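You operate a simulated robot arm through the tools that you are given. There is no shell and no other tool.

You are at the controls of a simulated robot arm. One attempt, no reset.

## Task
Turn the blue bath's heat and timer down, switch it off and lift the basket out.
Fine: Heat knob OFF, timer on 0, switch off before the lid opens; basket with its crucible on the drip mat, lid closed.

The check looks at the end state, three seconds after you hand in, the way a careful person would. Anything else that was tipped, shoved, dropped, spilled or broken makes it a failure. A push-on lid holds only when it is set on centred and level and pressed home; a screw cap is set on level and turned clockwise until tight.

## Robot
A 6-joint arm with a two-finger parallel gripper, fixed in place. Base frame: the origin is on the floor under the middle of its stand, x ahead of it, y to its left, z up; the work surface is at about z = 760. Lengths are in mm, angles in degrees, forces in N, time in s.
With the tool pointing down near the work surface it reaches from about 300 to 740 mm from the base axis. Its first joint turns from -66.0 to 66.0 degrees. Payload 2.45 kg.
Tool frame: the origin (TCP) lies between the finger pads and is the grasp point; the fingertips stand 24 mm ahead of it; z points along the fingers, y is the line along which they close. The gripper opens to 68 mm. The fingers are 17 mm wide and 10 mm thick; the gripper's body (40 by 70 mm) begins 41 mm behind the TCP.
Orientation is that of the tool frame in the base frame, as a unit quaternion [w, x, y, z]. With the fingers straight down and closing along the base's y, the tool's x points along the base's -x, its y along +y and its z along -z.

## Interface
- The arm moves only by the tool step_arm. Its argument "plan" is one flat list of numbers, 7 for each row, row after row: the turn, a rotation vector about the base's x, y, z in degrees, then the shift along the base's x, y, z in mm, then the finger opening in mm, from 0 to 68. In form: [rx, ry, rz, dx, dy, dz, hand, rx, ry, rz, dx, dy, dz, hand, ...]. A call has 1 to 20 rows; each row shifts and turns the commanded pose from where the row before left it. A row lasts 0.2 s, in which the tool goes at most 50 mm and 8.6 degrees; a call with a longer step from one row to the next is refused whole, and so is a gripper value outside its range. Where a pose cannot be reached the arm comes as near as it can. A force on the tool above 40 N (or 10 N above the force at the start of the call, whichever is more), or a blocked arm, ends the call early, and 0.2 s more pass. Each finger travels about 108 mm/s and halts on what it meets, pressing with about 32 N; the grip force reading is that of the motor and also rises with nothing between the fingers. The clock runs only during rows and for 0.2 s after the last one: add rows that do not move to give the fingers time. It gives the time, the measured TCP pose, the force on the tool (base axes), the opening and the grip force at its end, in the units of the frame above (readings bear some noise), with the torque about the TCP (base axes, N m) and any sound that the robot's microphone picked up.
- Cameras (640 x 400 px; columns grow to the right, rows downward): "scene" is fixed at [158.7, 404.1, 1473.4]; the picture's right is [-0.85, -0.53, 0.00], its down [-0.25, 0.41, -0.88] and it looks along [0.46, -0.75, -0.48] (base axes); focal length 233 px, centre (320, 200). "wrist" rides on the gripper at [84, 11, -75] in the tool frame; the picture's right is [-0.13, 0.99, 0.00], its down [-0.60, -0.08, -0.79] and it looks along [-0.79, -0.10, 0.61] (tool axes); focal length 251 px, centre (320, 200). There is no depth. A picture from a camera that has moved, and an enlarged one, comes with that camera's place and axes in the base frame and with its lens.
- get_image(camera): a new picture of that camera. No time passes.
- enlarge(camera, box): a new picture of the part [left, top, right, bottom] of that camera's present view, enlarged. No time passes.
- hand_in(): hands the job in; it is judged then, once.

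Places have to be worked out from the pictures, the camera data and where the tool is seen. Open the gripper and draw the arm clear of the work before you hand the job in, unless the task says otherwise.

The tools are called after "Call:" by a JSON object that holds its "name" and its "arguments". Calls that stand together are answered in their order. step_arm: Moves the arm, as the interface text tells. Its arguments: {"type":"object","properties":{"plan":{"type":"array","items":{"type":"number"}}},"required":["plan"]} The other tools are called the same way: get_image (camera) takes a picture; enlarge (camera, box) takes an enlarged picture of a part of a camera's view; hand_in () hands the job in.

At the start:

```text
t: 0.0
ee_pos: [394.0, -184.2, 1414.7]
tcp_rot: [0.001, 0.0, 1.0, -0.002]
contact_force: [0.2, -0.4, 0.4]
ft_torque: [0.04, 0.01, -0.02]
width: 67.8
finger_force: 0.2
```

scene: 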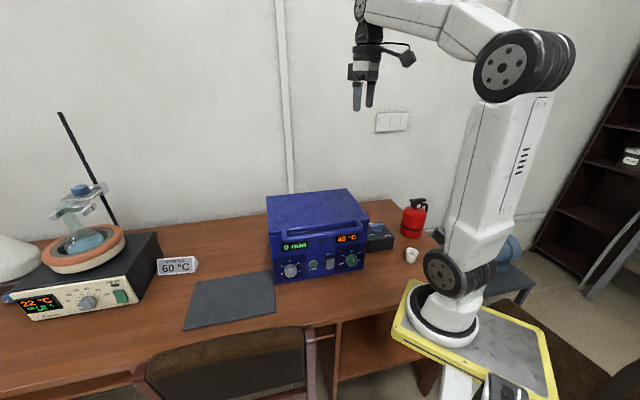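
wrist: 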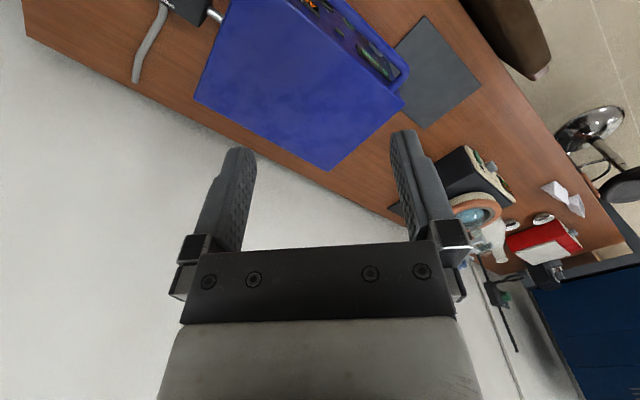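

I'll begin by looking closely at the blue bath and its panel from both cameras.

Call:
{"name": "enlarge", "arguments": {"camera": "scene", "box": [250, 180, 380, 290]}}

Call:
{"name": "enlarge", "arguments": {"camera": "scene", "box": [160, 180, 440, 350]}}

Call:
{"name": "enlarge", "arguments": {"camera": "wrist", "box": [120, 0, 480, 200]}}

```text
3.64 times, centred on (315, 235) of scene
camera zoom: at [158.7, 404.1, 1473.4], right [-0.85, -0.53, 0.0], down [-0.25, 0.41, -0.88], along [0.46, -0.75, -0.48], focal length 848 px, centre (338, 73)
```

zoom: 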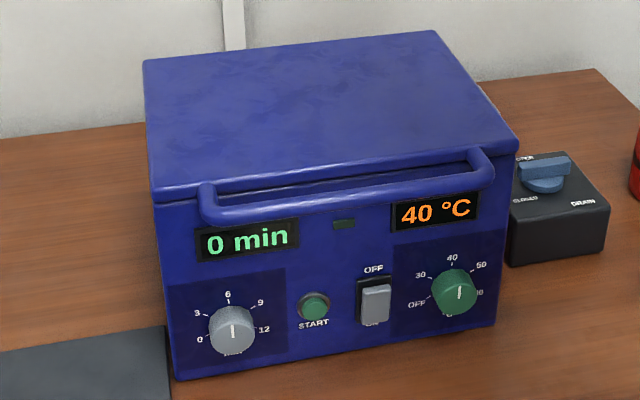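

```text
2.29 times, centred on (300, 265) of scene
camera zoom: at [158.7, 404.1, 1473.4], right [-0.85, -0.53, 0.0], down [-0.25, 0.41, -0.88], along [0.46, -0.75, -0.48], focal length 533 px, centre (366, 51)
```

zoom: 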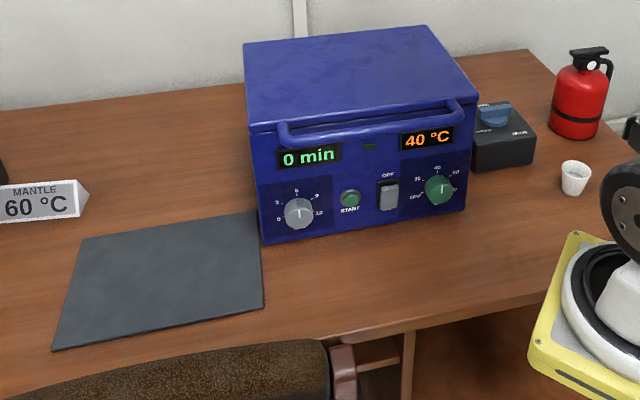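

```text
1.78 times, centred on (300, 100) of wrist
camera zoom: at [311.4, -173.2, 1489.4], right [0.13, 0.99, 0.0], down [0.6, -0.08, 0.79], along [0.79, -0.1, -0.61], focal length 447 px, centre (356, 378)
```

zoom: 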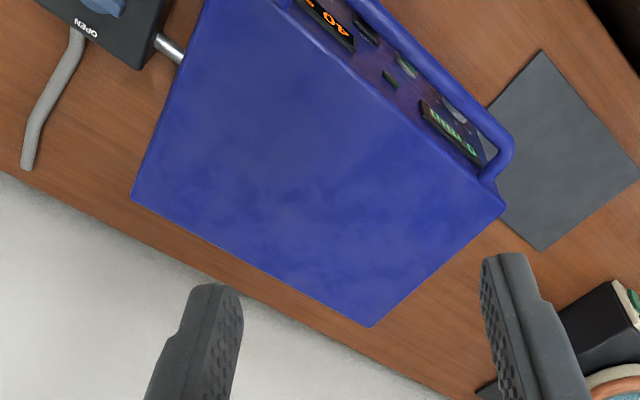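

The bath is rotated about 45°, with its panel facing (-x,+y), and the lid top is near z≈1006. I'll zoom in on the controls and the other objects.

Call:
{"name": "enlarge", "arguments": {"camera": "scene", "box": [278, 245, 328, 285]}}

Call:
{"name": "enlarge", "arguments": {"camera": "scene", "box": [318, 240, 368, 280]}}

Call:
{"name": "enlarge", "arguments": {"camera": "scene", "box": [355, 195, 445, 275]}}

Call:
{"name": "enlarge", "arguments": {"camera": "scene", "box": [0, 150, 290, 350]}}

```text
10.00 times, centred on (303, 265) of scene
camera zoom: at [158.7, 404.1, 1473.4], right [-0.85, -0.53, 0.0], down [-0.25, 0.41, -0.88], along [0.46, -0.75, -0.48], focal length 2333 px, centre (490, -450)
```

zoom: 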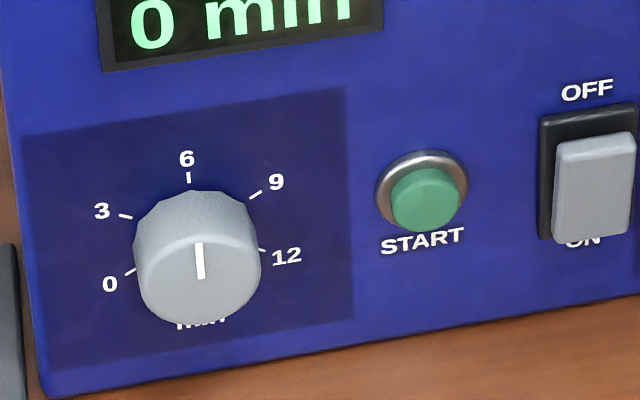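

```text
10.00 times, centred on (343, 260) of scene
camera zoom: at [158.7, 404.1, 1473.4], right [-0.85, -0.53, 0.0], down [-0.25, 0.41, -0.88], along [0.46, -0.75, -0.48], focal length 2333 px, centre (90, -400)
```

zoom: 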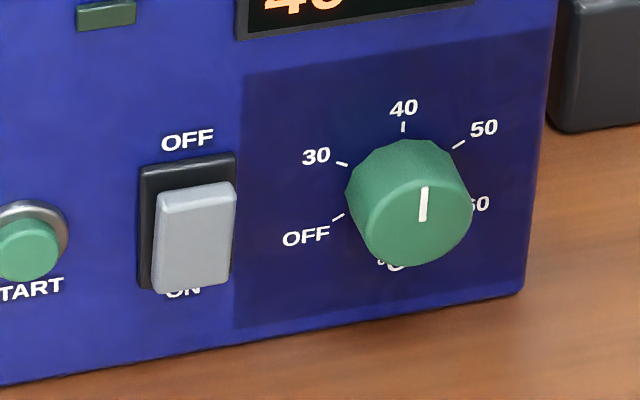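

```text
5.00 times, centred on (400, 235) of scene
camera zoom: at [158.7, 404.1, 1473.4], right [-0.85, -0.53, 0.0], down [-0.25, 0.41, -0.88], along [0.46, -0.75, -0.48], focal length 1166 px, centre (-80, 25)
```

zoom: 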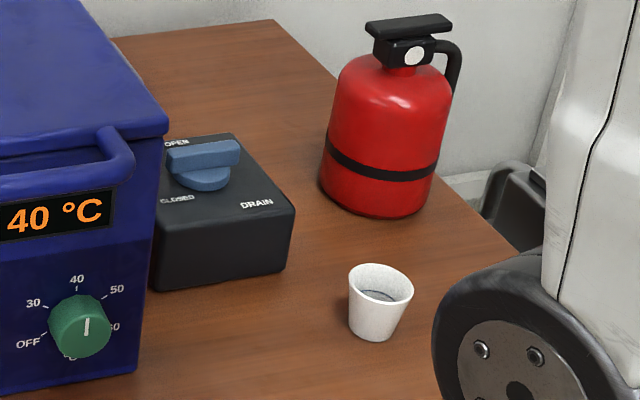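

```text
2.00 times, centred on (145, 250) of scene
camera zoom: at [158.7, 404.1, 1473.4], right [-0.85, -0.53, 0.0], down [-0.25, 0.41, -0.88], along [0.46, -0.75, -0.48], focal length 466 px, centre (670, 100)
```

zoom: 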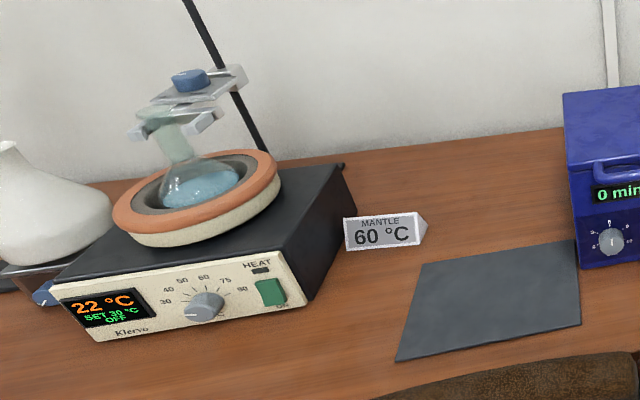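

Readings so far put the timer knob at about (592,-90,830) pointing at 6, and the heat knob at about (421,-257,831) pointing at 40. I'll first roll the tool about vertical in free air, so the camera sits on top once the fingers point at the panel.

Call:
{"name": "step_arm", "arguments": {"plan": [0, 0, 8.4, 0, 0, 0, 68, 0, 0, 8.4, 0, 0, 0, 68, 0, 0, 8.4, 0, 0, 0, 68, 0, 0, 8.4, 0, 0, 0, 68, 0, 0, 8.4, 0, 0, 0, 68, 0, 0, 8.4, 0, 0, 0, 68, 0, 0, 8.4, 0, 0, 0, 68, 0, 0, 8.4, 0, 0, 0, 68, 0, 0, 8.4, 0, 0, 0, 68, 0, 0, 8.4, 0, 0, 0, 68, 0, 0, 8.4, 0, 0, 0, 68, 0, 0, 8.4, 0, 0, 0, 68, 0, 0, 8.4, 0, 0, 0, 68, 0, 0, 8.4, 0, 0, 0, 68, 0, 0, 8.4, 0, 0, 0, 68, 0, 0, 8.4, 0, 0, 0, 68]}}

Call:
{"name": "get_image", "arguments": {"camera": "wrist"}}

Call:
{"name": "get_image", "arguments": {"camera": "scene"}}

```text
t: 3.4
ee_pos: [394.6, -183.2, 1415.3]
tcp_rot: [-0.001, 0.922, -0.387, 0.0]
contact_force: [0.5, -0.3, 0.5]
ft_torque: [-0.01, -0.06, 0.0]
width: 68.0
finger_force: 0.0
```

```text
taken
camera wrist: at [446.9, -251.9, 1489.7], right [-0.8, -0.6, 0.0], down [-0.37, 0.48, 0.79], along [-0.48, 0.63, -0.61], focal length 251 px, centre (320, 200)
```

wrist: 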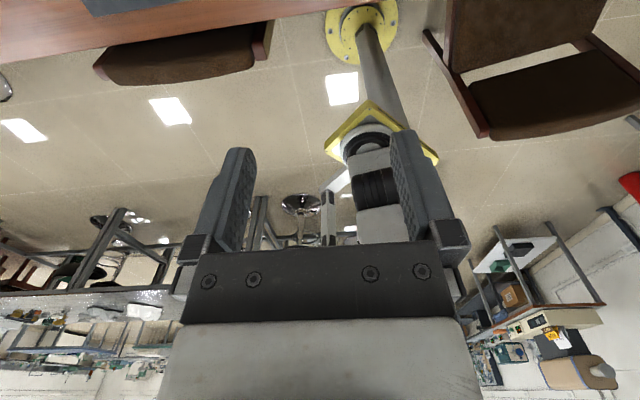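

```text
taken
```

scene: 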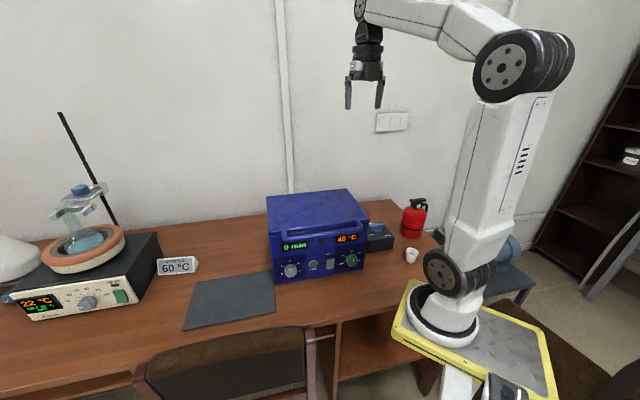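

The roll worked. Now I pitch the tool up to horizontal, facing the panel normal, while backing off and descending to a viewing pose in front of the panel.

Call:
{"name": "step_arm", "arguments": {"plan": [-5.866, -5.703, 0, 0, 15, -25, 68, -5.866, -5.703, 0, 0, 15, -25, 68, -5.866, -5.703, 0, 0, 15, -25, 68, -5.866, -5.703, 0, 0, 15, -25, 68, -5.866, -5.703, 0, 0, 15, -25, 68, -5.866, -5.703, 0, 0, 15, -25, 68, -5.866, -5.703, 0, 0, 15, -25, 68, -5.866, -5.703, 0, 0, 15, -25, 68, -5.866, -5.703, 0, 0, 15, -25, 68, -5.866, -5.703, 0, 0, 15, -25, 68, -5.866, -5.703, 0, 0, 15, -25, 68]}}

Call:
{"name": "get_image", "arguments": {"camera": "wrist"}}

Call:
{"name": "get_image", "arguments": {"camera": "scene"}}

```text
t: 5.8
ee_pos: [466.2, -37.0, 1137.4]
tcp_rot: [0.277, 0.652, -0.273, 0.651]
contact_force: [-0.6, 1.0, 0.0]
ft_torque: [0.0, 0.0, -0.02]
width: 67.9
finger_force: 0.0
out of reach, approached as far as the arm can: row 3, 4, 5, 6
```

```text
taken
camera wrist: at [407.0, 9.3, 1221.6], right [-0.71, -0.69, -0.12], down [-0.5, 0.62, -0.61], along [0.5, -0.37, -0.79], focal length 251 px, centre (320, 200)
```

wrist: 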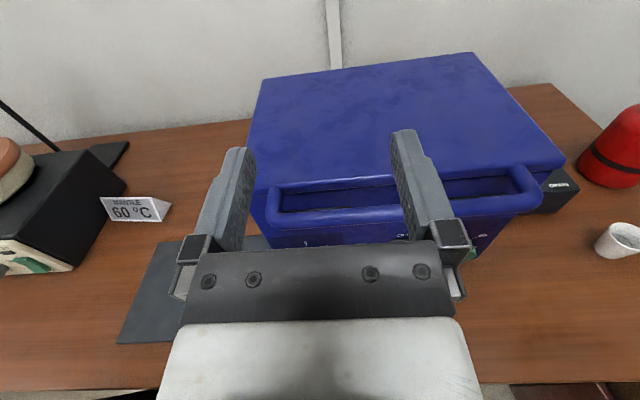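

```text
taken
```

scene: 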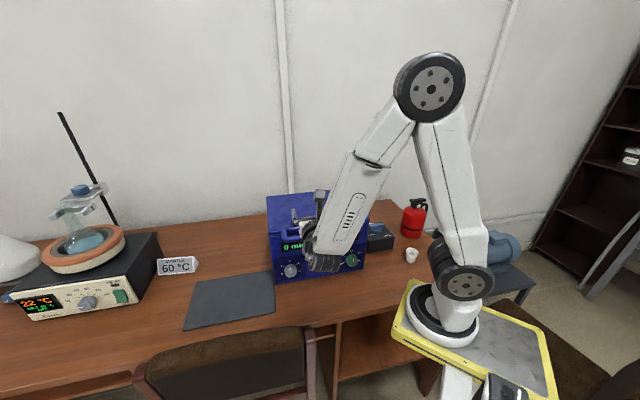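

The tool is now exactly horizontal and facing the panel, with the camera on top. I'll back away from the panel a bit and descend so the wrist camera can see the controls.

Call:
{"name": "step_arm", "arguments": {"plan": [0, 0, 0, -14, 14.3, -10, 68, 0, 0, 0, -14, 14.3, -20, 68, 0, 0, 0, -14, 14.3, -25, 68, 0, 0, 0, -14, 14.3, -25, 68, 0, 0, 0, 0, 0, -25, 68, 0, 0, 0, 0, 0, -25, 68, 0, 0, 0, 0, 0, -25, 68, 0, 0, 0, 0, 0, -20, 68]}}

Call:
{"name": "get_image", "arguments": {"camera": "wrist"}}

Call:
{"name": "get_image", "arguments": {"camera": "scene"}}

```text
t: 7.6
ee_pos: [413.2, 22.5, 961.4]
tcp_rot: [0.276, 0.652, -0.274, 0.651]
contact_force: [0.0, 0.0, 0.3]
ft_torque: [-0.01, -0.02, -0.01]
width: 68.0
finger_force: 0.1
out of reach, approached as far as the arm can: row 2
```

```text
taken
camera wrist: at [353.9, 68.6, 1045.1], right [-0.71, -0.69, -0.13], down [-0.5, 0.62, -0.6], along [0.5, -0.37, -0.79], focal length 251 px, centre (320, 200)
```

wrist: 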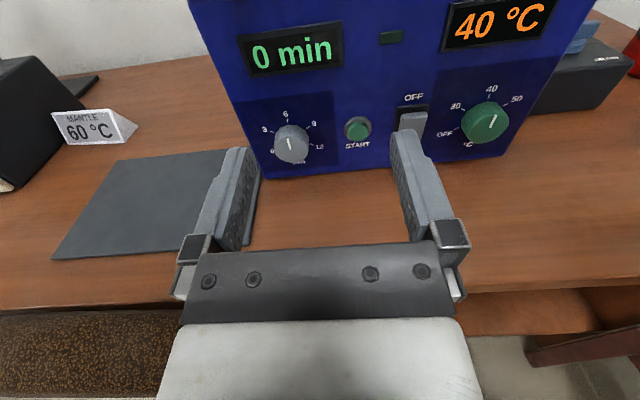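

```text
taken
```

scene: 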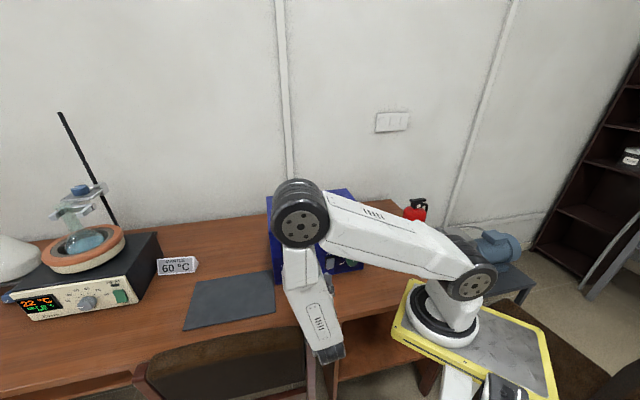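

The panel is clearly visible now. I'll enlarge the controls to read the pointer positions and the rocker's shape.

Call:
{"name": "enlarge", "arguments": {"camera": "wrist", "box": [240, 90, 340, 180]}}

Call:
{"name": "enlarge", "arguments": {"camera": "wrist", "box": [380, 70, 540, 180]}}

```text
4.44 times, centred on (290, 135) of wrist
camera zoom: at [353.9, 68.6, 1045.1], right [-0.71, -0.69, -0.13], down [-0.5, 0.62, -0.6], along [0.5, -0.37, -0.79], focal length 1118 px, centre (453, 489)
```

zoom: 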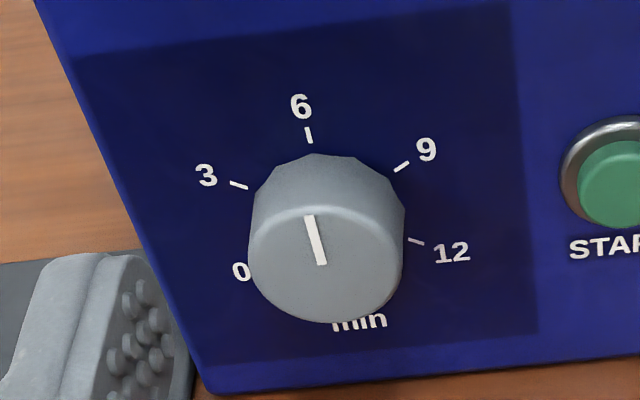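

```text
3.64 times, centred on (460, 125) of wrist
camera zoom: at [353.9, 68.6, 1045.1], right [-0.71, -0.69, -0.13], down [-0.5, 0.62, -0.6], along [0.5, -0.37, -0.79], focal length 914 px, centre (-189, 473)
```

zoom: 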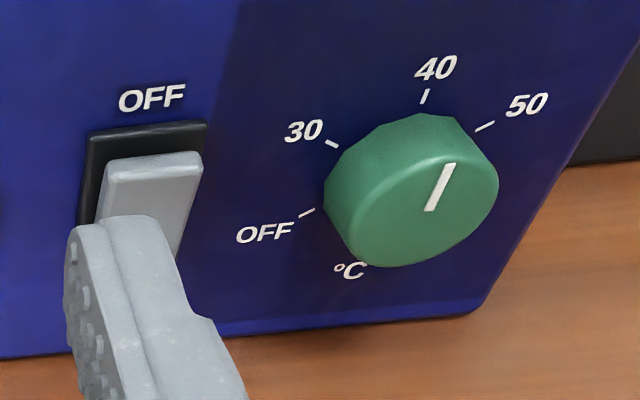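

The rocker's top half stands out, so it is ON and needs pressing at the OFF end; both knobs are about 46 mm across and stick out about 22 mm. I'll move to a pre-grasp in front of the timer knob, rolled +60° so I can then turn it 120° counter-clockwise.

Call:
{"name": "step_arm", "arguments": {"plan": [5.235, -5.38, 0, 15, -5.9, -16.6, 68, 5.235, -5.38, 0, 15, -5.9, -16.6, 68, 5.235, -5.38, 0, 15, -5.9, -16.6, 68, 5.235, -5.38, 0, 15, -5.9, -16.6, 68, 5.235, -5.38, 0, 15, -5.9, -16.6, 68, 5.235, -5.38, 0, 15, -5.9, -16.6, 68, 5.235, -5.38, 0, 15, -5.9, -16.6, 68, 5.235, -5.38, 0, 15, -5.9, -16.6, 68]}}

Call:
{"name": "get_image", "arguments": {"camera": "wrist"}}

Call:
{"name": "get_image", "arguments": {"camera": "scene"}}

```text
t: 8.8
ee_pos: [481.2, -5.6, 888.2]
tcp_rot: [0.066, 0.536, -0.455, 0.708]
contact_force: [-5.7, 0.6, 12.0]
ft_torque: [0.75, 0.76, 0.27]
width: 67.9
finger_force: 0.2
stopped in row 5: the force on the tool passed its limit at 80 N (the readings are from after the stop); the commanded pose is now the measured one
```

```text
taken
camera wrist: at [387.7, 8.4, 949.9], right [-0.52, -0.52, -0.67], down [-0.26, 0.85, -0.46], along [0.81, -0.07, -0.58], focal length 251 px, centre (320, 200)
```

wrist: 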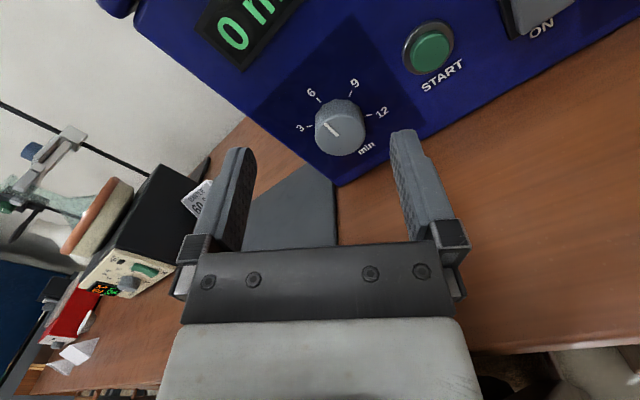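

```text
taken
```

scene: 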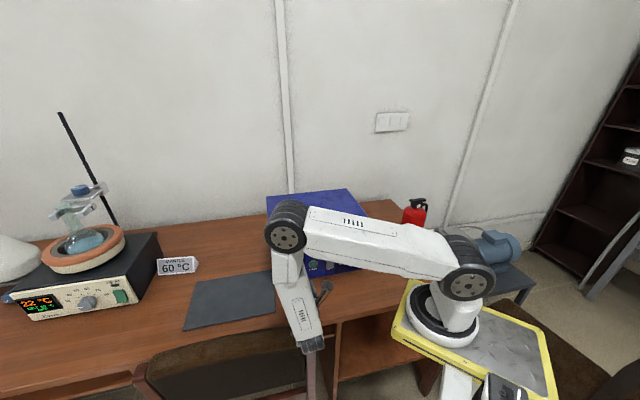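

The motion stopped on a contact while still 140 mm from the panel, with the force pushing up on the back of the gripper. I'll look at what is near the wrist — the chair back seems close to it.

Call:
{"name": "enlarge", "arguments": {"camera": "scene", "box": [250, 270, 370, 400]}}

Call:
{"name": "enlarge", "arguments": {"camera": "wrist", "box": [240, 60, 460, 200]}}

```text
3.08 times, centred on (310, 335) of scene
camera zoom: at [158.4, 404.1, 1473.5], right [-0.85, -0.53, 0.0], down [-0.25, 0.41, -0.88], along [0.46, -0.75, -0.48], focal length 718 px, centre (351, -215)
```

zoom: 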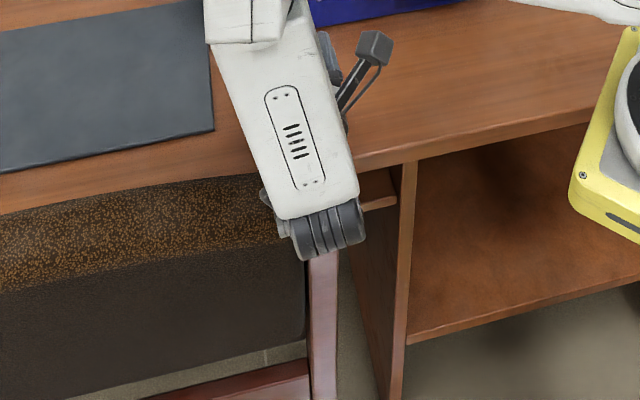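

```text
2.86 times, centred on (350, 130) of wrist
camera zoom: at [387.7, 8.4, 949.9], right [-0.52, -0.52, -0.67], down [-0.26, 0.85, -0.46], along [0.81, -0.07, -0.58], focal length 718 px, centre (234, 400)
```

zoom: 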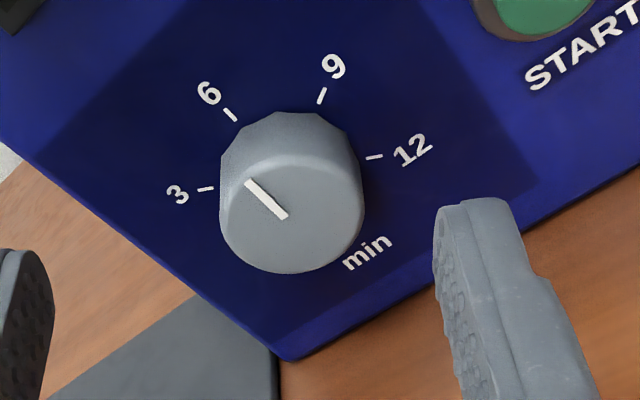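

The contact must be the chair back: it stands at the desk edge, with its top at about z≈850–880 and its right end near s≈75 mm on the panel axis, right behind the timer knob. I'll retreat straight up and check that nothing was disturbed.

Call:
{"name": "step_arm", "arguments": {"plan": [0, 0, 0, 0, 0, 15, 68, 0, 0, 0, 0, 0, 25, 68, 0, 0, 0, 0, 0, 30, 68, 0, 0, 0, -10, -10, 30, 68]}}

Call:
{"name": "get_image", "arguments": {"camera": "scene"}}

Call:
{"name": "enlarge", "arguments": {"camera": "scene", "box": [120, 300, 340, 400]}}

```text
t: 9.8
ee_pos: [472.0, -17.4, 988.8]
tcp_rot: [0.067, 0.537, -0.455, 0.707]
contact_force: [0.0, 0.4, 0.1]
ft_torque: [0.03, -0.05, -0.03]
width: 68.0
finger_force: 0.1
```

```text
taken
```

scene: 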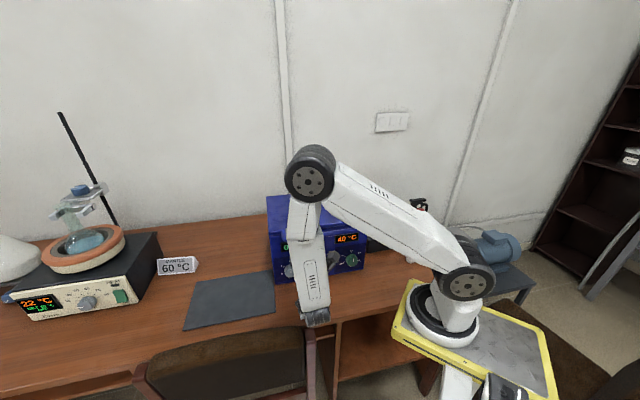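

```text
2.91 times, centred on (230, 350) of scene
camera zoom: at [158.7, 404.1, 1473.4], right [-0.85, -0.53, 0.0], down [-0.25, 0.41, -0.88], along [0.46, -0.75, -0.48], focal length 679 px, centre (582, -236)
```

zoom: 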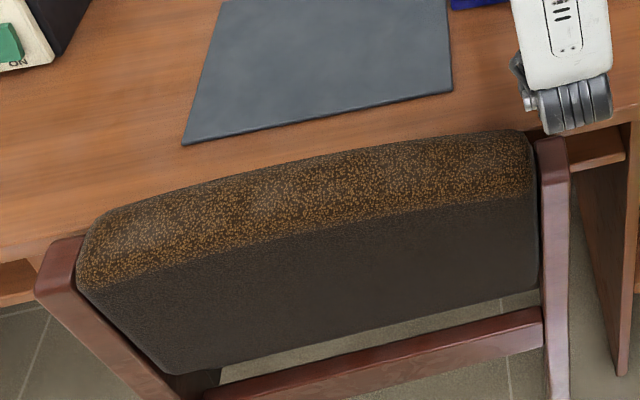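

The chair looks unmoved, so no harm done there. Horizontal access to the timer knob is blocked by the chair, so I'll grip it with the tool tilted about 40° and swing around the knob axis; first I unwind the roll to get the camera on the outer side.

Call:
{"name": "step_arm", "arguments": {"plan": [5.933, -6.095, 0, 0, 0, 0, 68, 5.933, -6.095, 0, 0, 0, 0, 68, 5.933, -6.095, 0, 0, 0, 0, 68, 5.933, -6.095, 0, 0, 0, 0, 68, 5.933, -6.095, 0, 0, 0, 0, 68, 5.933, -6.095, 0, 0, 0, 0, 68, 5.933, -6.095, 0, 0, 0, 0, 68, 5.933, -6.095, 0, 0, 0, 0, 68, 5.933, -6.095, 0, 0, 0, 0, 68, 5.933, -6.095, 0, 0, 0, 0, 68, 5.933, -6.095, 0, 0, 0, 0, 68, 5.933, -6.095, 0, 0, 0, 0, 68, 5.933, -6.095, 0, 0, 0, 0, 68, 5.933, -6.095, 0, 0, 0, 0, 68, 5.933, -6.095, 0, 0, 0, 0, 68, 5.933, -6.095, 0, 0, 0, 0, 68, 5.933, -6.095, 0, 0, 0, 0, 68, 5.933, -6.095, 0, 0, 0, 0, 68, 5.933, -6.095, 0, 0, 0, 0, 68, 5.933, -6.095, 0, 0, 0, 0, 68]}}

Call:
{"name": "get_image", "arguments": {"camera": "wrist"}}

Call:
{"name": "get_image", "arguments": {"camera": "scene"}}

```text
t: 14.0
ee_pos: [599.1, 60.1, 1131.7]
tcp_rot: [0.688, 0.412, 0.582, -0.133]
contact_force: [0.9, 0.4, 0.9]
ft_torque: [0.03, 0.01, 0.0]
width: 68.0
finger_force: 0.1
out of reach, approached as far as the arm can: row 16, 17, 18, 19, 20
```

```text
taken
camera wrist: at [578.3, 145.9, 1060.2], right [0.62, 0.58, 0.53], down [-0.77, 0.35, 0.53], along [0.13, -0.74, 0.66], focal length 251 px, centre (320, 200)
```

wrist: 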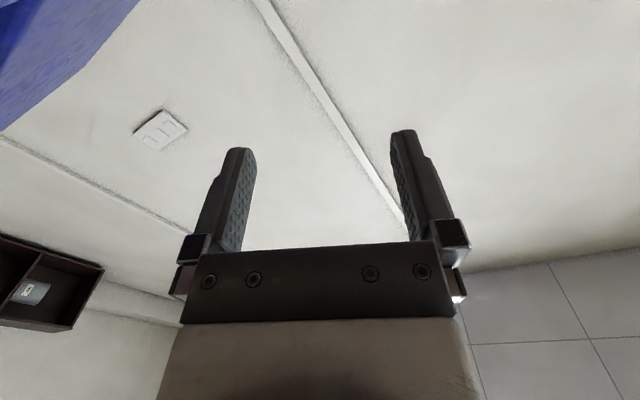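

```text
taken
```

scene: 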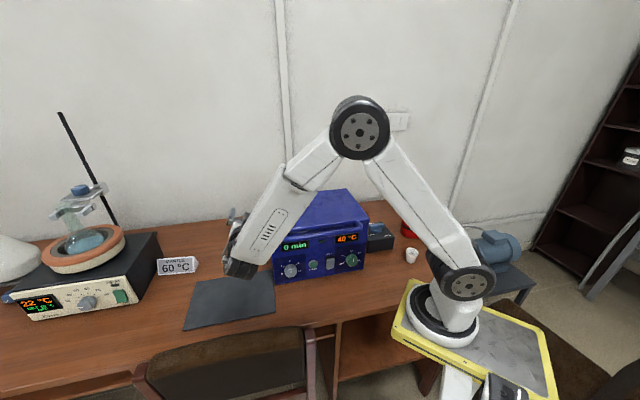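

The roll passed some joint limit at φ≈167° and the arm drifted, but the tool is still level and pointing along the panel normal. I'll test with two small further roll steps whether the arm is free in this configuration.

Call:
{"name": "step_arm", "arguments": {"plan": [5.8, -6.06, -0.14, 0, 0, 0, 68, 5.8, -6.06, -0.14, 0, 0, 0, 68, 5.8, -6.06, -0.14, 0, 0, 0, 68, 0, 0, 0, 0, 0, 0, 68]}}

```text
t: 15.0
ee_pos: [673.1, 111.9, 1248.8]
tcp_rot: [0.701, 0.53, 0.477, 0.018]
contact_force: [0.6, 0.0, 0.3]
ft_torque: [0.0, -0.03, 0.03]
width: 67.8
finger_force: 0.0
out of reach, approached as far as the arm can: row 1, 2, 3
```

That is a roll-joint end stop, so in this arm configuration φ between about -165° and +165° is usable. I'll roll back to φ≈120° (camera lower right, ideal for a tilted grip from the upper left) while returning in front of the panel at z≈1000.

Call:
{"name": "step_arm", "arguments": {"plan": [-5.79, 6.11, 0.14, -17.9, -7.6, -19.2, 68, -5.79, 6.11, 0.14, -17.9, -7.6, -19.2, 68, -5.79, 6.11, 0.14, -17.9, -7.6, -19.2, 68, -5.79, 6.11, 0.14, -17.9, -7.6, -19.2, 68, -5.79, 6.11, 0.14, -17.9, -7.6, -19.2, 68, -5.79, 6.11, 0.14, -17.9, -7.6, -19.2, 68, -5.79, 6.11, 0.14, -17.9, -7.6, -19.2, 68, -5.79, 6.11, 0.14, -17.9, -7.6, -19.2, 68, -5.79, 6.11, 0.14, -17.9, -7.6, -19.2, 68, -5.79, 6.11, 0.14, -17.9, -7.6, -19.2, 68, -5.79, 6.11, 0.14, -17.9, -7.6, -19.2, 68, -5.79, 6.11, 0.14, -17.9, -7.6, -19.2, 68, -5.79, 6.11, 0.14, -17.9, -7.6, -19.2, 68]}}

Call:
{"name": "get_image", "arguments": {"camera": "wrist"}}

Call:
{"name": "get_image", "arguments": {"camera": "scene"}}

```text
t: 17.8
ee_pos: [437.7, 13.4, 997.8]
tcp_rot: [0.422, -0.082, 0.712, -0.555]
contact_force: [-0.6, -0.3, 1.2]
ft_torque: [0.01, -0.03, 0.02]
width: 67.8
finger_force: 0.1
```

```text
taken
camera wrist: at [337.5, 22.1, 947.4], right [0.43, 0.44, -0.79], down [-0.2, 0.9, 0.4], along [0.88, -0.02, 0.47], focal length 251 px, centre (320, 200)
```

wrist: 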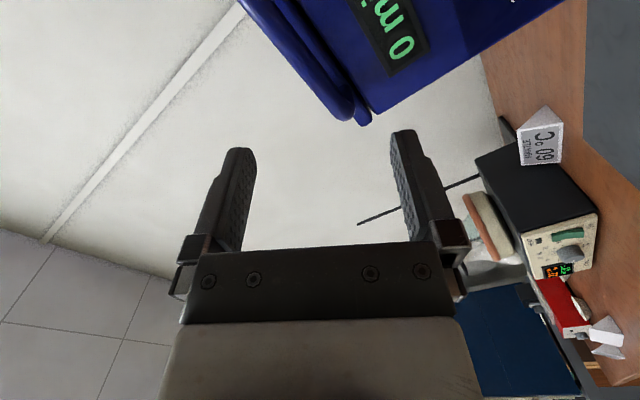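

```text
taken
```

scene: 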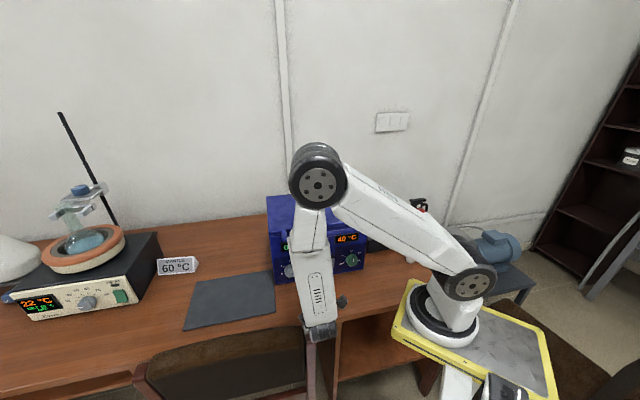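

Reachable again at φ≈121°, with the tool level. Now I roll to φ≈165° and tilt 45° downward in free air (slightly higher to stay above the chair) before moving to the timer knob.

Call:
{"name": "step_arm", "arguments": {"plan": [5.23, -5.38, 0, 0, 0, 6, 68, 5.23, -5.38, 0, 0, 0, 6, 68, 5.23, -5.38, 0, 0, 0, 6, 68, 5.23, -5.38, 0, 0, 0, 6, 68, 5.23, -5.38, 0, 0, 0, 6, 68, 5.23, -5.38, 0, 0, 0, 6, 68, 5.2, 5.05, -1.94, 0, 0, 0, 68, 5.2, 5.05, -1.94, 0, 0, 0, 68, 5.2, 5.05, -1.94, 0, 0, 0, 68, 5.2, 5.05, -1.94, 0, 0, 0, 68, 5.2, 5.05, -1.94, 0, 0, 0, 68, 5.2, 5.05, -1.94, 0, 0, 0, 68]}}

Call:
{"name": "get_image", "arguments": {"camera": "wrist"}}

Call:
{"name": "get_image", "arguments": {"camera": "scene"}}

```text
t: 20.4
ee_pos: [439.0, 13.1, 1033.8]
tcp_rot: [0.297, 0.316, 0.867, -0.245]
contact_force: [0.2, 1.0, -0.5]
ft_torque: [0.01, 0.01, 0.01]
width: 67.9
finger_force: 0.1
```

```text
taken
camera wrist: at [367.7, 100.7, 1027.3], right [0.77, 0.62, -0.15], down [0.03, 0.19, 0.98], along [0.64, -0.76, 0.12], focal length 251 px, centre (320, 200)
```

wrist: 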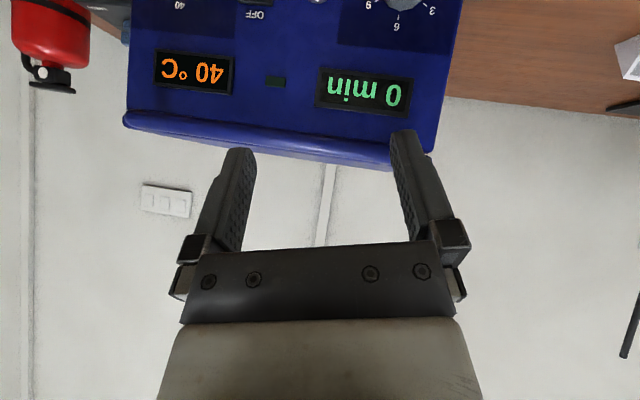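

```text
taken
```

scene: 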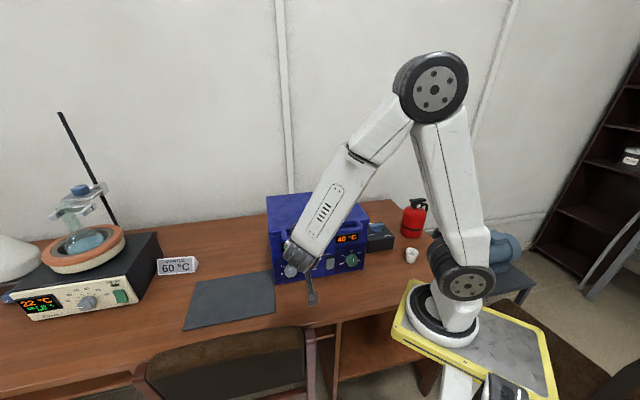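

The tilted pose is reached without hitting limits. I'll zoom this view to pin down the handle, knobs and switch positions.

Call:
{"name": "enlarge", "arguments": {"camera": "wrist", "box": [110, 0, 290, 170]}}

Call:
{"name": "enlarge", "arguments": {"camera": "wrist", "box": [290, 0, 470, 180]}}

```text
2.35 times, centred on (200, 85) of wrist
camera zoom: at [367.7, 100.7, 1027.3], right [0.77, 0.62, -0.15], down [0.03, 0.19, 0.98], along [0.64, -0.76, 0.12], focal length 592 px, centre (602, 471)
```

zoom: 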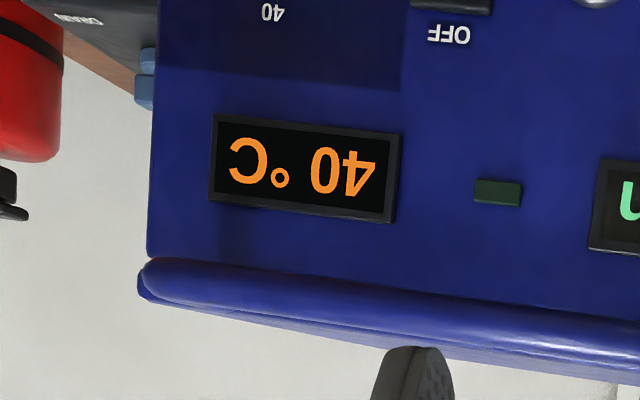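

```text
2.22 times, centred on (380, 90) of wrist
camera zoom: at [367.7, 100.7, 1027.3], right [0.77, 0.62, -0.15], down [0.03, 0.19, 0.98], along [0.64, -0.76, 0.12], focal length 559 px, centre (187, 444)
```

zoom: 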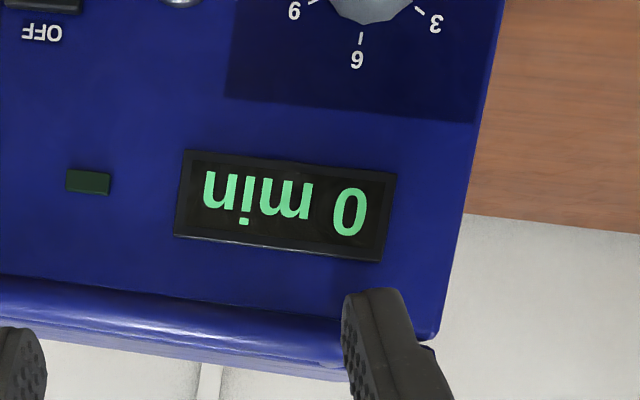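

From this view the timer knob centre is at s≈58.5, z≈829, and the handle bar at z≈1000, 40 mm in front of the panel. I'll move to the pre-grasp, 60 mm back along the tool axis from the timer knob.

Call:
{"name": "step_arm", "arguments": {"plan": [0, 0, 0, 14.7, -5.45, -19.4, 68, 0, 0, 0, 14.7, -5.45, -19.4, 68, 0, 0, 0, 14.7, -5.45, -19.4, 68, 0, 0, 0, 14.7, -5.45, -19.4, 68, 0, 0, 0, 14.7, -5.45, -19.4, 68, 0, 0, 0, 14.7, -5.45, -19.4, 68, 0, 0, 0, 14.7, -5.45, -19.4, 68, 0, 0, 0, 14.7, -5.45, -19.4, 68]}}

Call:
{"name": "get_image", "arguments": {"camera": "wrist"}}

Call:
{"name": "enlarge", "arguments": {"camera": "scene", "box": [200, 200, 380, 340]}}

```text
t: 22.2
ee_pos: [556.0, -31.8, 878.3]
tcp_rot: [0.299, 0.316, 0.866, -0.245]
contact_force: [-0.3, 0.1, 0.3]
ft_torque: [0.0, 0.01, 0.01]
width: 68.1
finger_force: 0.0
```

```text
taken
camera wrist: at [484.5, 56.5, 871.0], right [0.77, 0.62, -0.15], down [0.03, 0.19, 0.98], along [0.64, -0.76, 0.13], focal length 251 px, centre (320, 200)
```

wrist: 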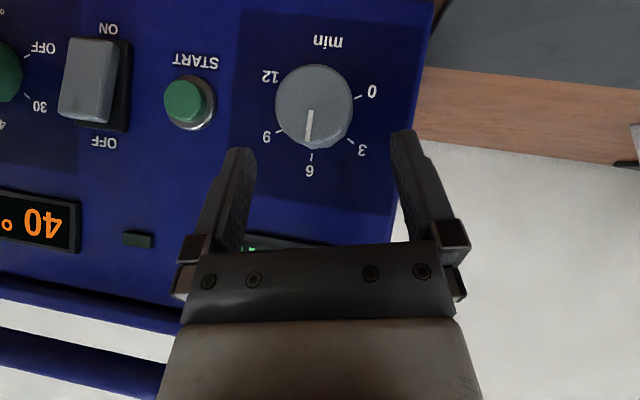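

```text
2.86 times, centred on (290, 270) of scene
camera zoom: at [158.7, 404.1, 1473.4], right [-0.85, -0.53, 0.0], down [-0.25, 0.41, -0.88], along [0.46, -0.75, -0.48], focal length 666 px, centre (406, 0)
```

zoom: 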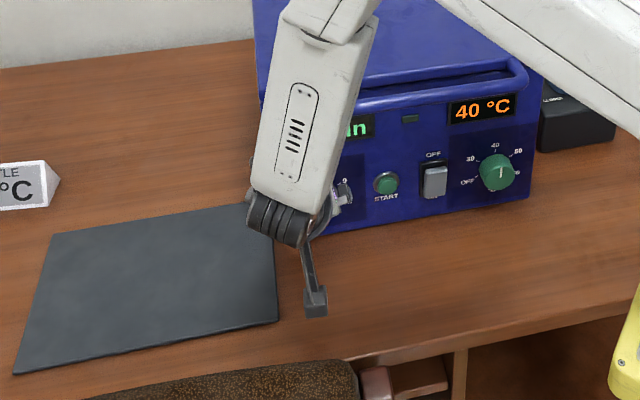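

In this clear close view, combining all the views puts the panel about 8 mm nearer than first thought, and the timer knob centre at s≈59.6, z≈836. I'll advance along the tool axis so the open fingers straddle the knob, still about 3–5 mm off the panel.

Call:
{"name": "step_arm", "arguments": {"plan": [0, 0, 0, 2.97, -5.81, -6.96, 68, 0, 0, 0, 2.97, -5.81, -6.96, 68, 0, 0, 0, 2.97, -5.81, -6.96, 68, 0, 0, 0, 2.97, -5.81, -6.96, 68, 0, 0, 0, 2.97, -5.81, -6.96, 68]}}

Call:
{"name": "get_image", "arguments": {"camera": "wrist"}}

Call:
{"name": "enlarge", "arguments": {"camera": "scene", "box": [260, 230, 350, 310]}}

```text
t: 23.4
ee_pos: [572.3, -60.7, 843.3]
tcp_rot: [0.299, 0.315, 0.867, -0.245]
contact_force: [0.2, 0.4, 0.6]
ft_torque: [0.02, 0.01, 0.01]
width: 68.1
finger_force: 0.1
```

```text
taken
camera wrist: at [501.0, 28.0, 837.2], right [0.77, 0.62, -0.15], down [0.03, 0.19, 0.98], along [0.64, -0.76, 0.13], focal length 251 px, centre (320, 200)
```

wrist: 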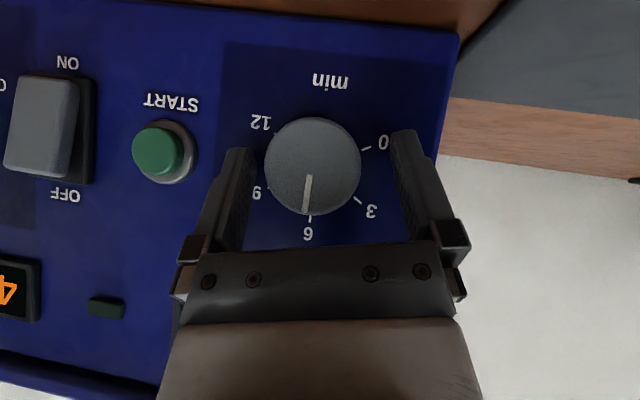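

```text
5.00 times, centred on (305, 270) of scene
camera zoom: at [158.7, 404.1, 1473.4], right [-0.85, -0.53, 0.0], down [-0.25, 0.41, -0.88], along [0.46, -0.75, -0.48], focal length 1166 px, centre (395, -150)
```

zoom: 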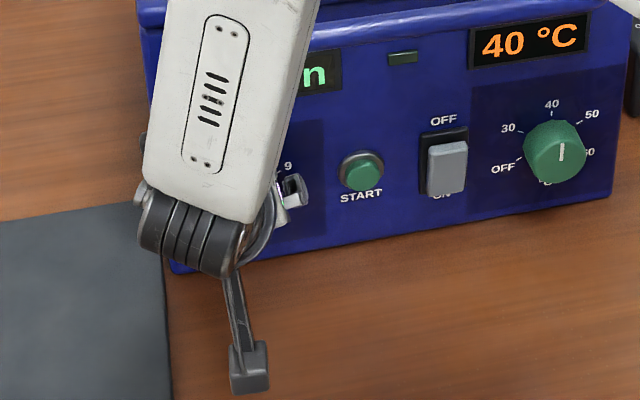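

The fingers straddle the knob nicely, centred within 1–2 mm. I'll close on it and swing 45° counter-clockwise about the knob axis.

Call:
{"name": "step_arm", "arguments": {"plan": [0, 0, 0, -0.97, -0.95, 0.33, 60, 0, 0, 0, 0, 0, 0, 40, 0, 0, 0, 0, 0, 0, 40, -5.23, 5.38, 0, 0.7, 0.68, -0.31, 40, -5.23, 5.38, 0, 0.67, 0.65, -0.43, 40, -5.23, 5.38, 0, 0.62, 0.61, -0.55, 40, -5.23, 5.38, 0, 0.57, 0.55, -0.66, 40, -5.23, 5.38, 0, 0.49, 0.48, -0.75, 40, -5.23, 5.38, 0, 0.42, 0.41, -0.84, 40]}}

Call:
{"name": "get_image", "arguments": {"camera": "wrist"}}

```text
t: 25.4
ee_pos: [573.9, -57.0, 841.1]
tcp_rot: [0.123, 0.143, 0.817, -0.545]
contact_force: [-3.5, -0.7, 7.3]
ft_torque: [-0.13, 0.03, 0.04]
width: 46.1
finger_force: 4.0
```

```text
taken
camera wrist: at [498.5, 24.9, 829.9], right [0.49, 0.35, -0.8], down [0.5, 0.64, 0.58], along [0.72, -0.68, 0.14], focal length 251 px, centre (320, 200)
```

wrist: 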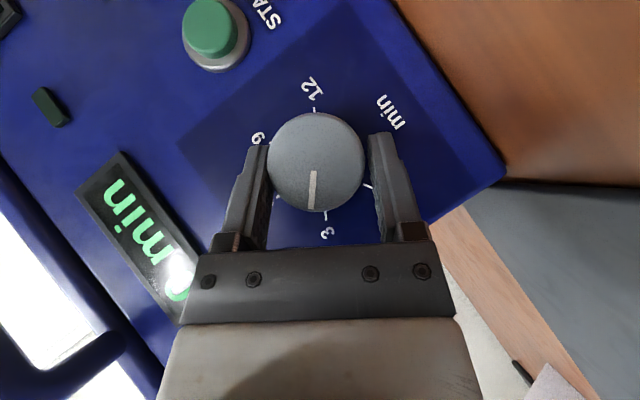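

The knob followed by 45° (pointer now between 6 and 3). I'll open, swing back around the knob, regrip and turn another 45°.

Call:
{"name": "step_arm", "arguments": {"plan": [0, 0, 0, 0, 0, 0, 68, 0, 0, 0, 0, 0, 0, 68, 5.23, -5.38, 0, -0.42, -0.41, 0.84, 68, 5.23, -5.38, 0, -0.49, -0.48, 0.75, 68, 5.23, -5.38, 0, -0.57, -0.55, 0.66, 68, 5.23, -5.38, 0, -0.62, -0.61, 0.55, 68, 5.23, -5.38, 0, -0.67, -0.65, 0.43, 68, 5.23, -5.38, 0, -0.7, -0.68, 0.31, 68, 0, 0, 0, 0, 0, 0, 68]}}

Call:
{"name": "get_image", "arguments": {"camera": "wrist"}}

```text
t: 27.4
ee_pos: [570.2, -60.1, 844.4]
tcp_rot: [0.3, 0.315, 0.867, -0.244]
contact_force: [-0.4, 0.4, -0.5]
ft_torque: [0.0, -0.01, -0.04]
width: 67.9
finger_force: 0.0
```

```text
taken
camera wrist: at [500.0, 27.4, 837.6], right [0.77, 0.62, -0.15], down [0.03, 0.19, 0.98], along [0.64, -0.76, 0.13], focal length 251 px, centre (320, 200)
```

wrist: 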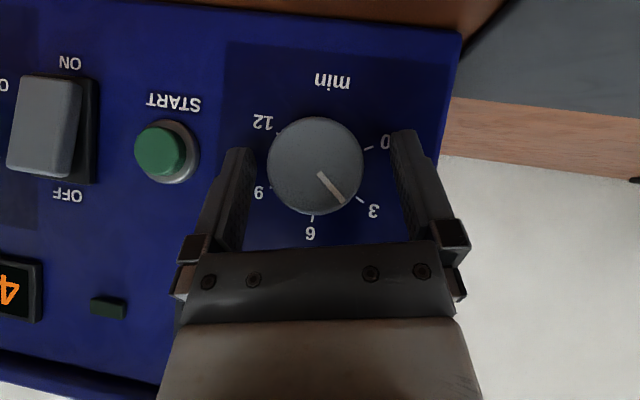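

Pointer is now just short of 3 (≈45° turned). Regrip and turn another 45°.

Call:
{"name": "step_arm", "arguments": {"plan": [0, 0, 0, 0.5, -0.6, -0.4, 60, 0, 0, 0, 0, 0, 0, 40, 0, 0, 0, 0, 0, 0, 40, -5.23, 5.38, 0, 0.7, 0.68, -0.31, 40, -5.23, 5.38, 0, 0.67, 0.65, -0.43, 40, -5.23, 5.38, 0, 0.62, 0.61, -0.55, 40, -5.23, 5.38, 0, 0.57, 0.55, -0.66, 40, -5.23, 5.38, 0, 0.49, 0.48, -0.75, 40, -5.23, 5.38, 0, 0.42, 0.41, -0.84, 40, 0, 0, 0, 0, 0, 0, 68, 0, 0, 0, 0, 0, 0, 68, 5.23, -5.38, 0, -0.42, -0.41, 0.84, 68, 5.23, -5.38, 0, -0.49, -0.48, 0.75, 68, 5.23, -5.38, 0, -0.57, -0.55, 0.66, 68, 5.23, -5.38, 0, -0.62, -0.61, 0.55, 68, 5.23, -5.38, 0, -0.67, -0.65, 0.43, 68, 5.23, -5.38, 0, -0.7, -0.68, 0.31, 68, 0, 0, 0, 0, 0, 0, 68]}}

Call:
{"name": "get_image", "arguments": {"camera": "wrist"}}

Call:
{"name": "enlarge", "arguments": {"camera": "wrist", "box": [240, 90, 400, 250]}}

```text
t: 28.5
ee_pos: [572.0, -59.9, 843.7]
tcp_rot: [0.259, 0.277, 0.866, -0.327]
contact_force: [-6.5, 2.1, 5.4]
ft_torque: [0.03, -0.07, 0.16]
width: 45.4
finger_force: 3.3
stopped in row 5: the force on the tool passed its limit at 56 N (the readings are from after the stop); the commanded pose is now the measured one
```

```text
taken
camera wrist: at [499.8, 26.3, 835.1], right [0.73, 0.59, -0.34], down [0.17, 0.32, 0.93], along [0.66, -0.74, 0.14], focal length 251 px, centre (320, 200)
```

wrist: 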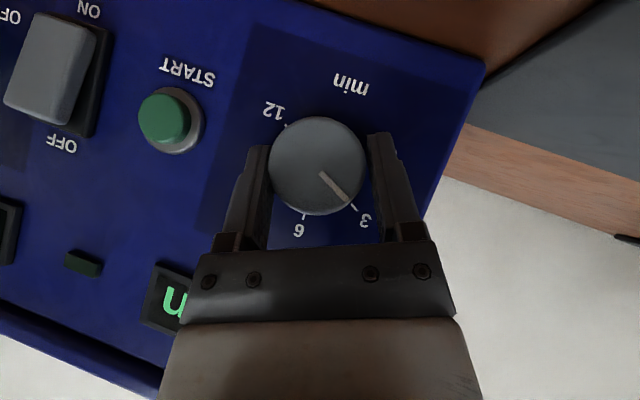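

```text
2.50 times, centred on (320, 170) of wrist
camera zoom: at [499.8, 26.3, 835.1], right [0.73, 0.59, -0.34], down [0.17, 0.32, 0.93], along [0.66, -0.74, 0.14], focal length 629 px, centre (320, 275)
```

zoom: 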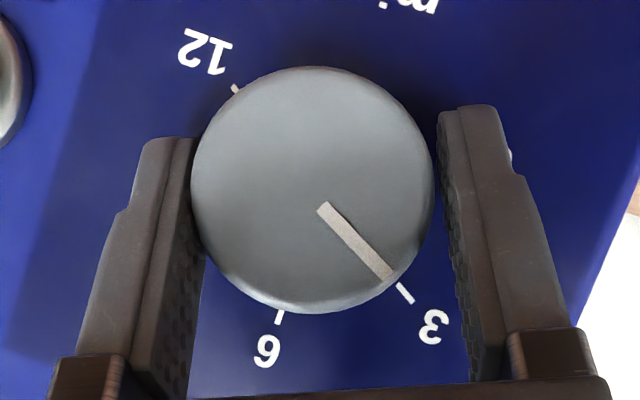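

It stopped on force just as the pointer reached 3 – probably a detent or grip stress, now relieved since the commanded pose was reset. I'll continue turning more slowly from here.

Call:
{"name": "step_arm", "arguments": {"plan": [0, 0, 0, 0, 0, 0, 40, -3.76, 3.87, 0, 0.51, 0.49, -0.36, 40, -3.76, 3.87, 0, 0.48, 0.47, -0.43, 40, -3.76, 3.87, 0, 0.45, 0.44, -0.49, 40, -3.76, 3.87, 0, 0.42, 0.4, -0.55, 40, -3.76, 3.87, 0, 0.38, 0.37, -0.6, 40, -3.76, 3.87, 0, 0.34, 0.33, -0.65, 40, -3.76, 3.87, 0, 0.29, 0.29, -0.69, 40]}}

Call:
{"name": "get_image", "arguments": {"camera": "wrist"}}

```text
t: 30.3
ee_pos: [575.3, -56.9, 840.8]
tcp_rot: [0.121, 0.142, 0.816, -0.548]
contact_force: [-3.6, 2.2, 6.0]
ft_torque: [-0.02, 0.06, 0.1]
width: 46.8
finger_force: 4.2
stopped in row 8: the force on the tool passed its limit at 50 N (the readings are from after the stop); the commanded pose is now the measured one
```

```text
taken
camera wrist: at [499.1, 25.5, 829.4], right [0.48, 0.34, -0.81], down [0.5, 0.65, 0.57], along [0.72, -0.68, 0.14], focal length 251 px, centre (320, 200)
```

wrist: 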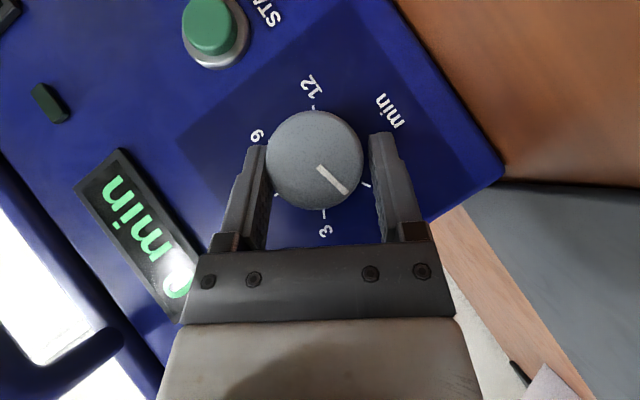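

The pointer is now roughly 22° short of 0. I'll open, ease out 2.5 mm from the panel, swing back and look before the last turn.

Call:
{"name": "step_arm", "arguments": {"plan": [0, 0, 0, 0, 0, 0, 68, 0, 0, 0, -1.74, 1.79, 0, 68, 5.23, -5.38, 0, -0.42, -0.41, 0.84, 68, 5.23, -5.38, 0, -0.49, -0.48, 0.75, 68, 5.23, -5.38, 0, -0.57, -0.55, 0.66, 68, 5.23, -5.38, 0, -0.62, -0.61, 0.55, 68, 5.23, -5.38, 0, -0.67, -0.65, 0.43, 68, 0, 0, 0, 0, 0, 0, 68]}}

Call:
{"name": "enlarge", "arguments": {"camera": "wrist", "box": [230, 80, 410, 250]}}

```text
t: 32.1
ee_pos: [572.6, -57.5, 844.8]
tcp_rot: [0.272, 0.288, 0.867, -0.303]
contact_force: [0.5, -1.1, -0.7]
ft_torque: [0.0, -0.02, -0.02]
width: 68.1
finger_force: 0.1
```

```text
2.35 times, centred on (320, 165) of wrist
camera zoom: at [499.6, 29.0, 836.2], right [0.75, 0.6, -0.28], down [0.13, 0.29, 0.95], along [0.65, -0.75, 0.14], focal length 592 px, centre (320, 282)
```

zoom: 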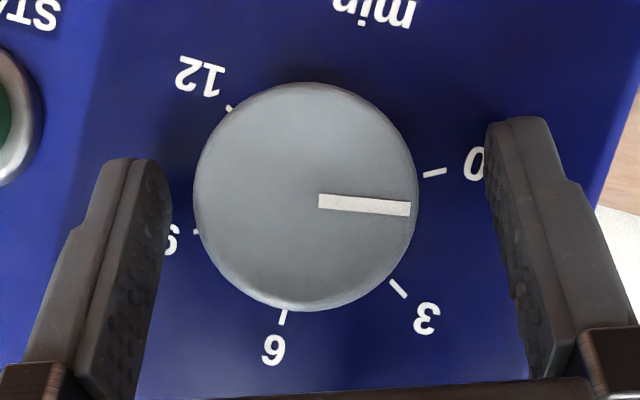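

About 18–19° remain to 0. Regrip with a small recentring shift and turn 18.5°.

Call:
{"name": "step_arm", "arguments": {"plan": [0, 0, 0, -1.79, -1.74, -1.15, 68, 0, 0, 0, 0, 0, 0, 40, 0, 0, 0, 0, 0, 0, 40, -4.32, 4.45, 0, 0.58, 0.56, -0.38, 40, -4.32, 4.45, 0, 0.54, 0.53, -0.46, 40, -4.32, 4.45, 0, 0.51, 0.49, -0.54, 40, 0, 0, 0, 0, 0, 0, 40]}}

Call:
{"name": "enlarge", "arguments": {"camera": "wrist", "box": [230, 80, 410, 250]}}

```text
t: 33.7
ee_pos: [569.9, -59.0, 843.5]
tcp_rot: [0.198, 0.219, 0.852, -0.433]
contact_force: [-23.3, -1.4, 25.4]
ft_torque: [-0.16, 0.11, 0.53]
width: 44.0
finger_force: 44.8
```

```text
2.35 times, centred on (320, 165) of wrist
camera zoom: at [496.6, 26.4, 831.9], right [0.65, 0.5, -0.58], down [0.34, 0.49, 0.8], along [0.68, -0.71, 0.15], focal length 592 px, centre (320, 282)
```

zoom: 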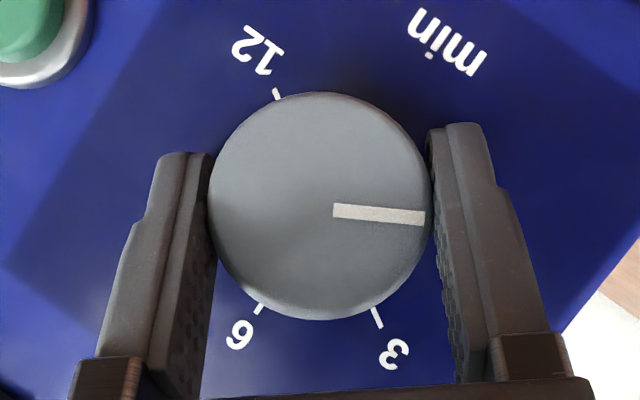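

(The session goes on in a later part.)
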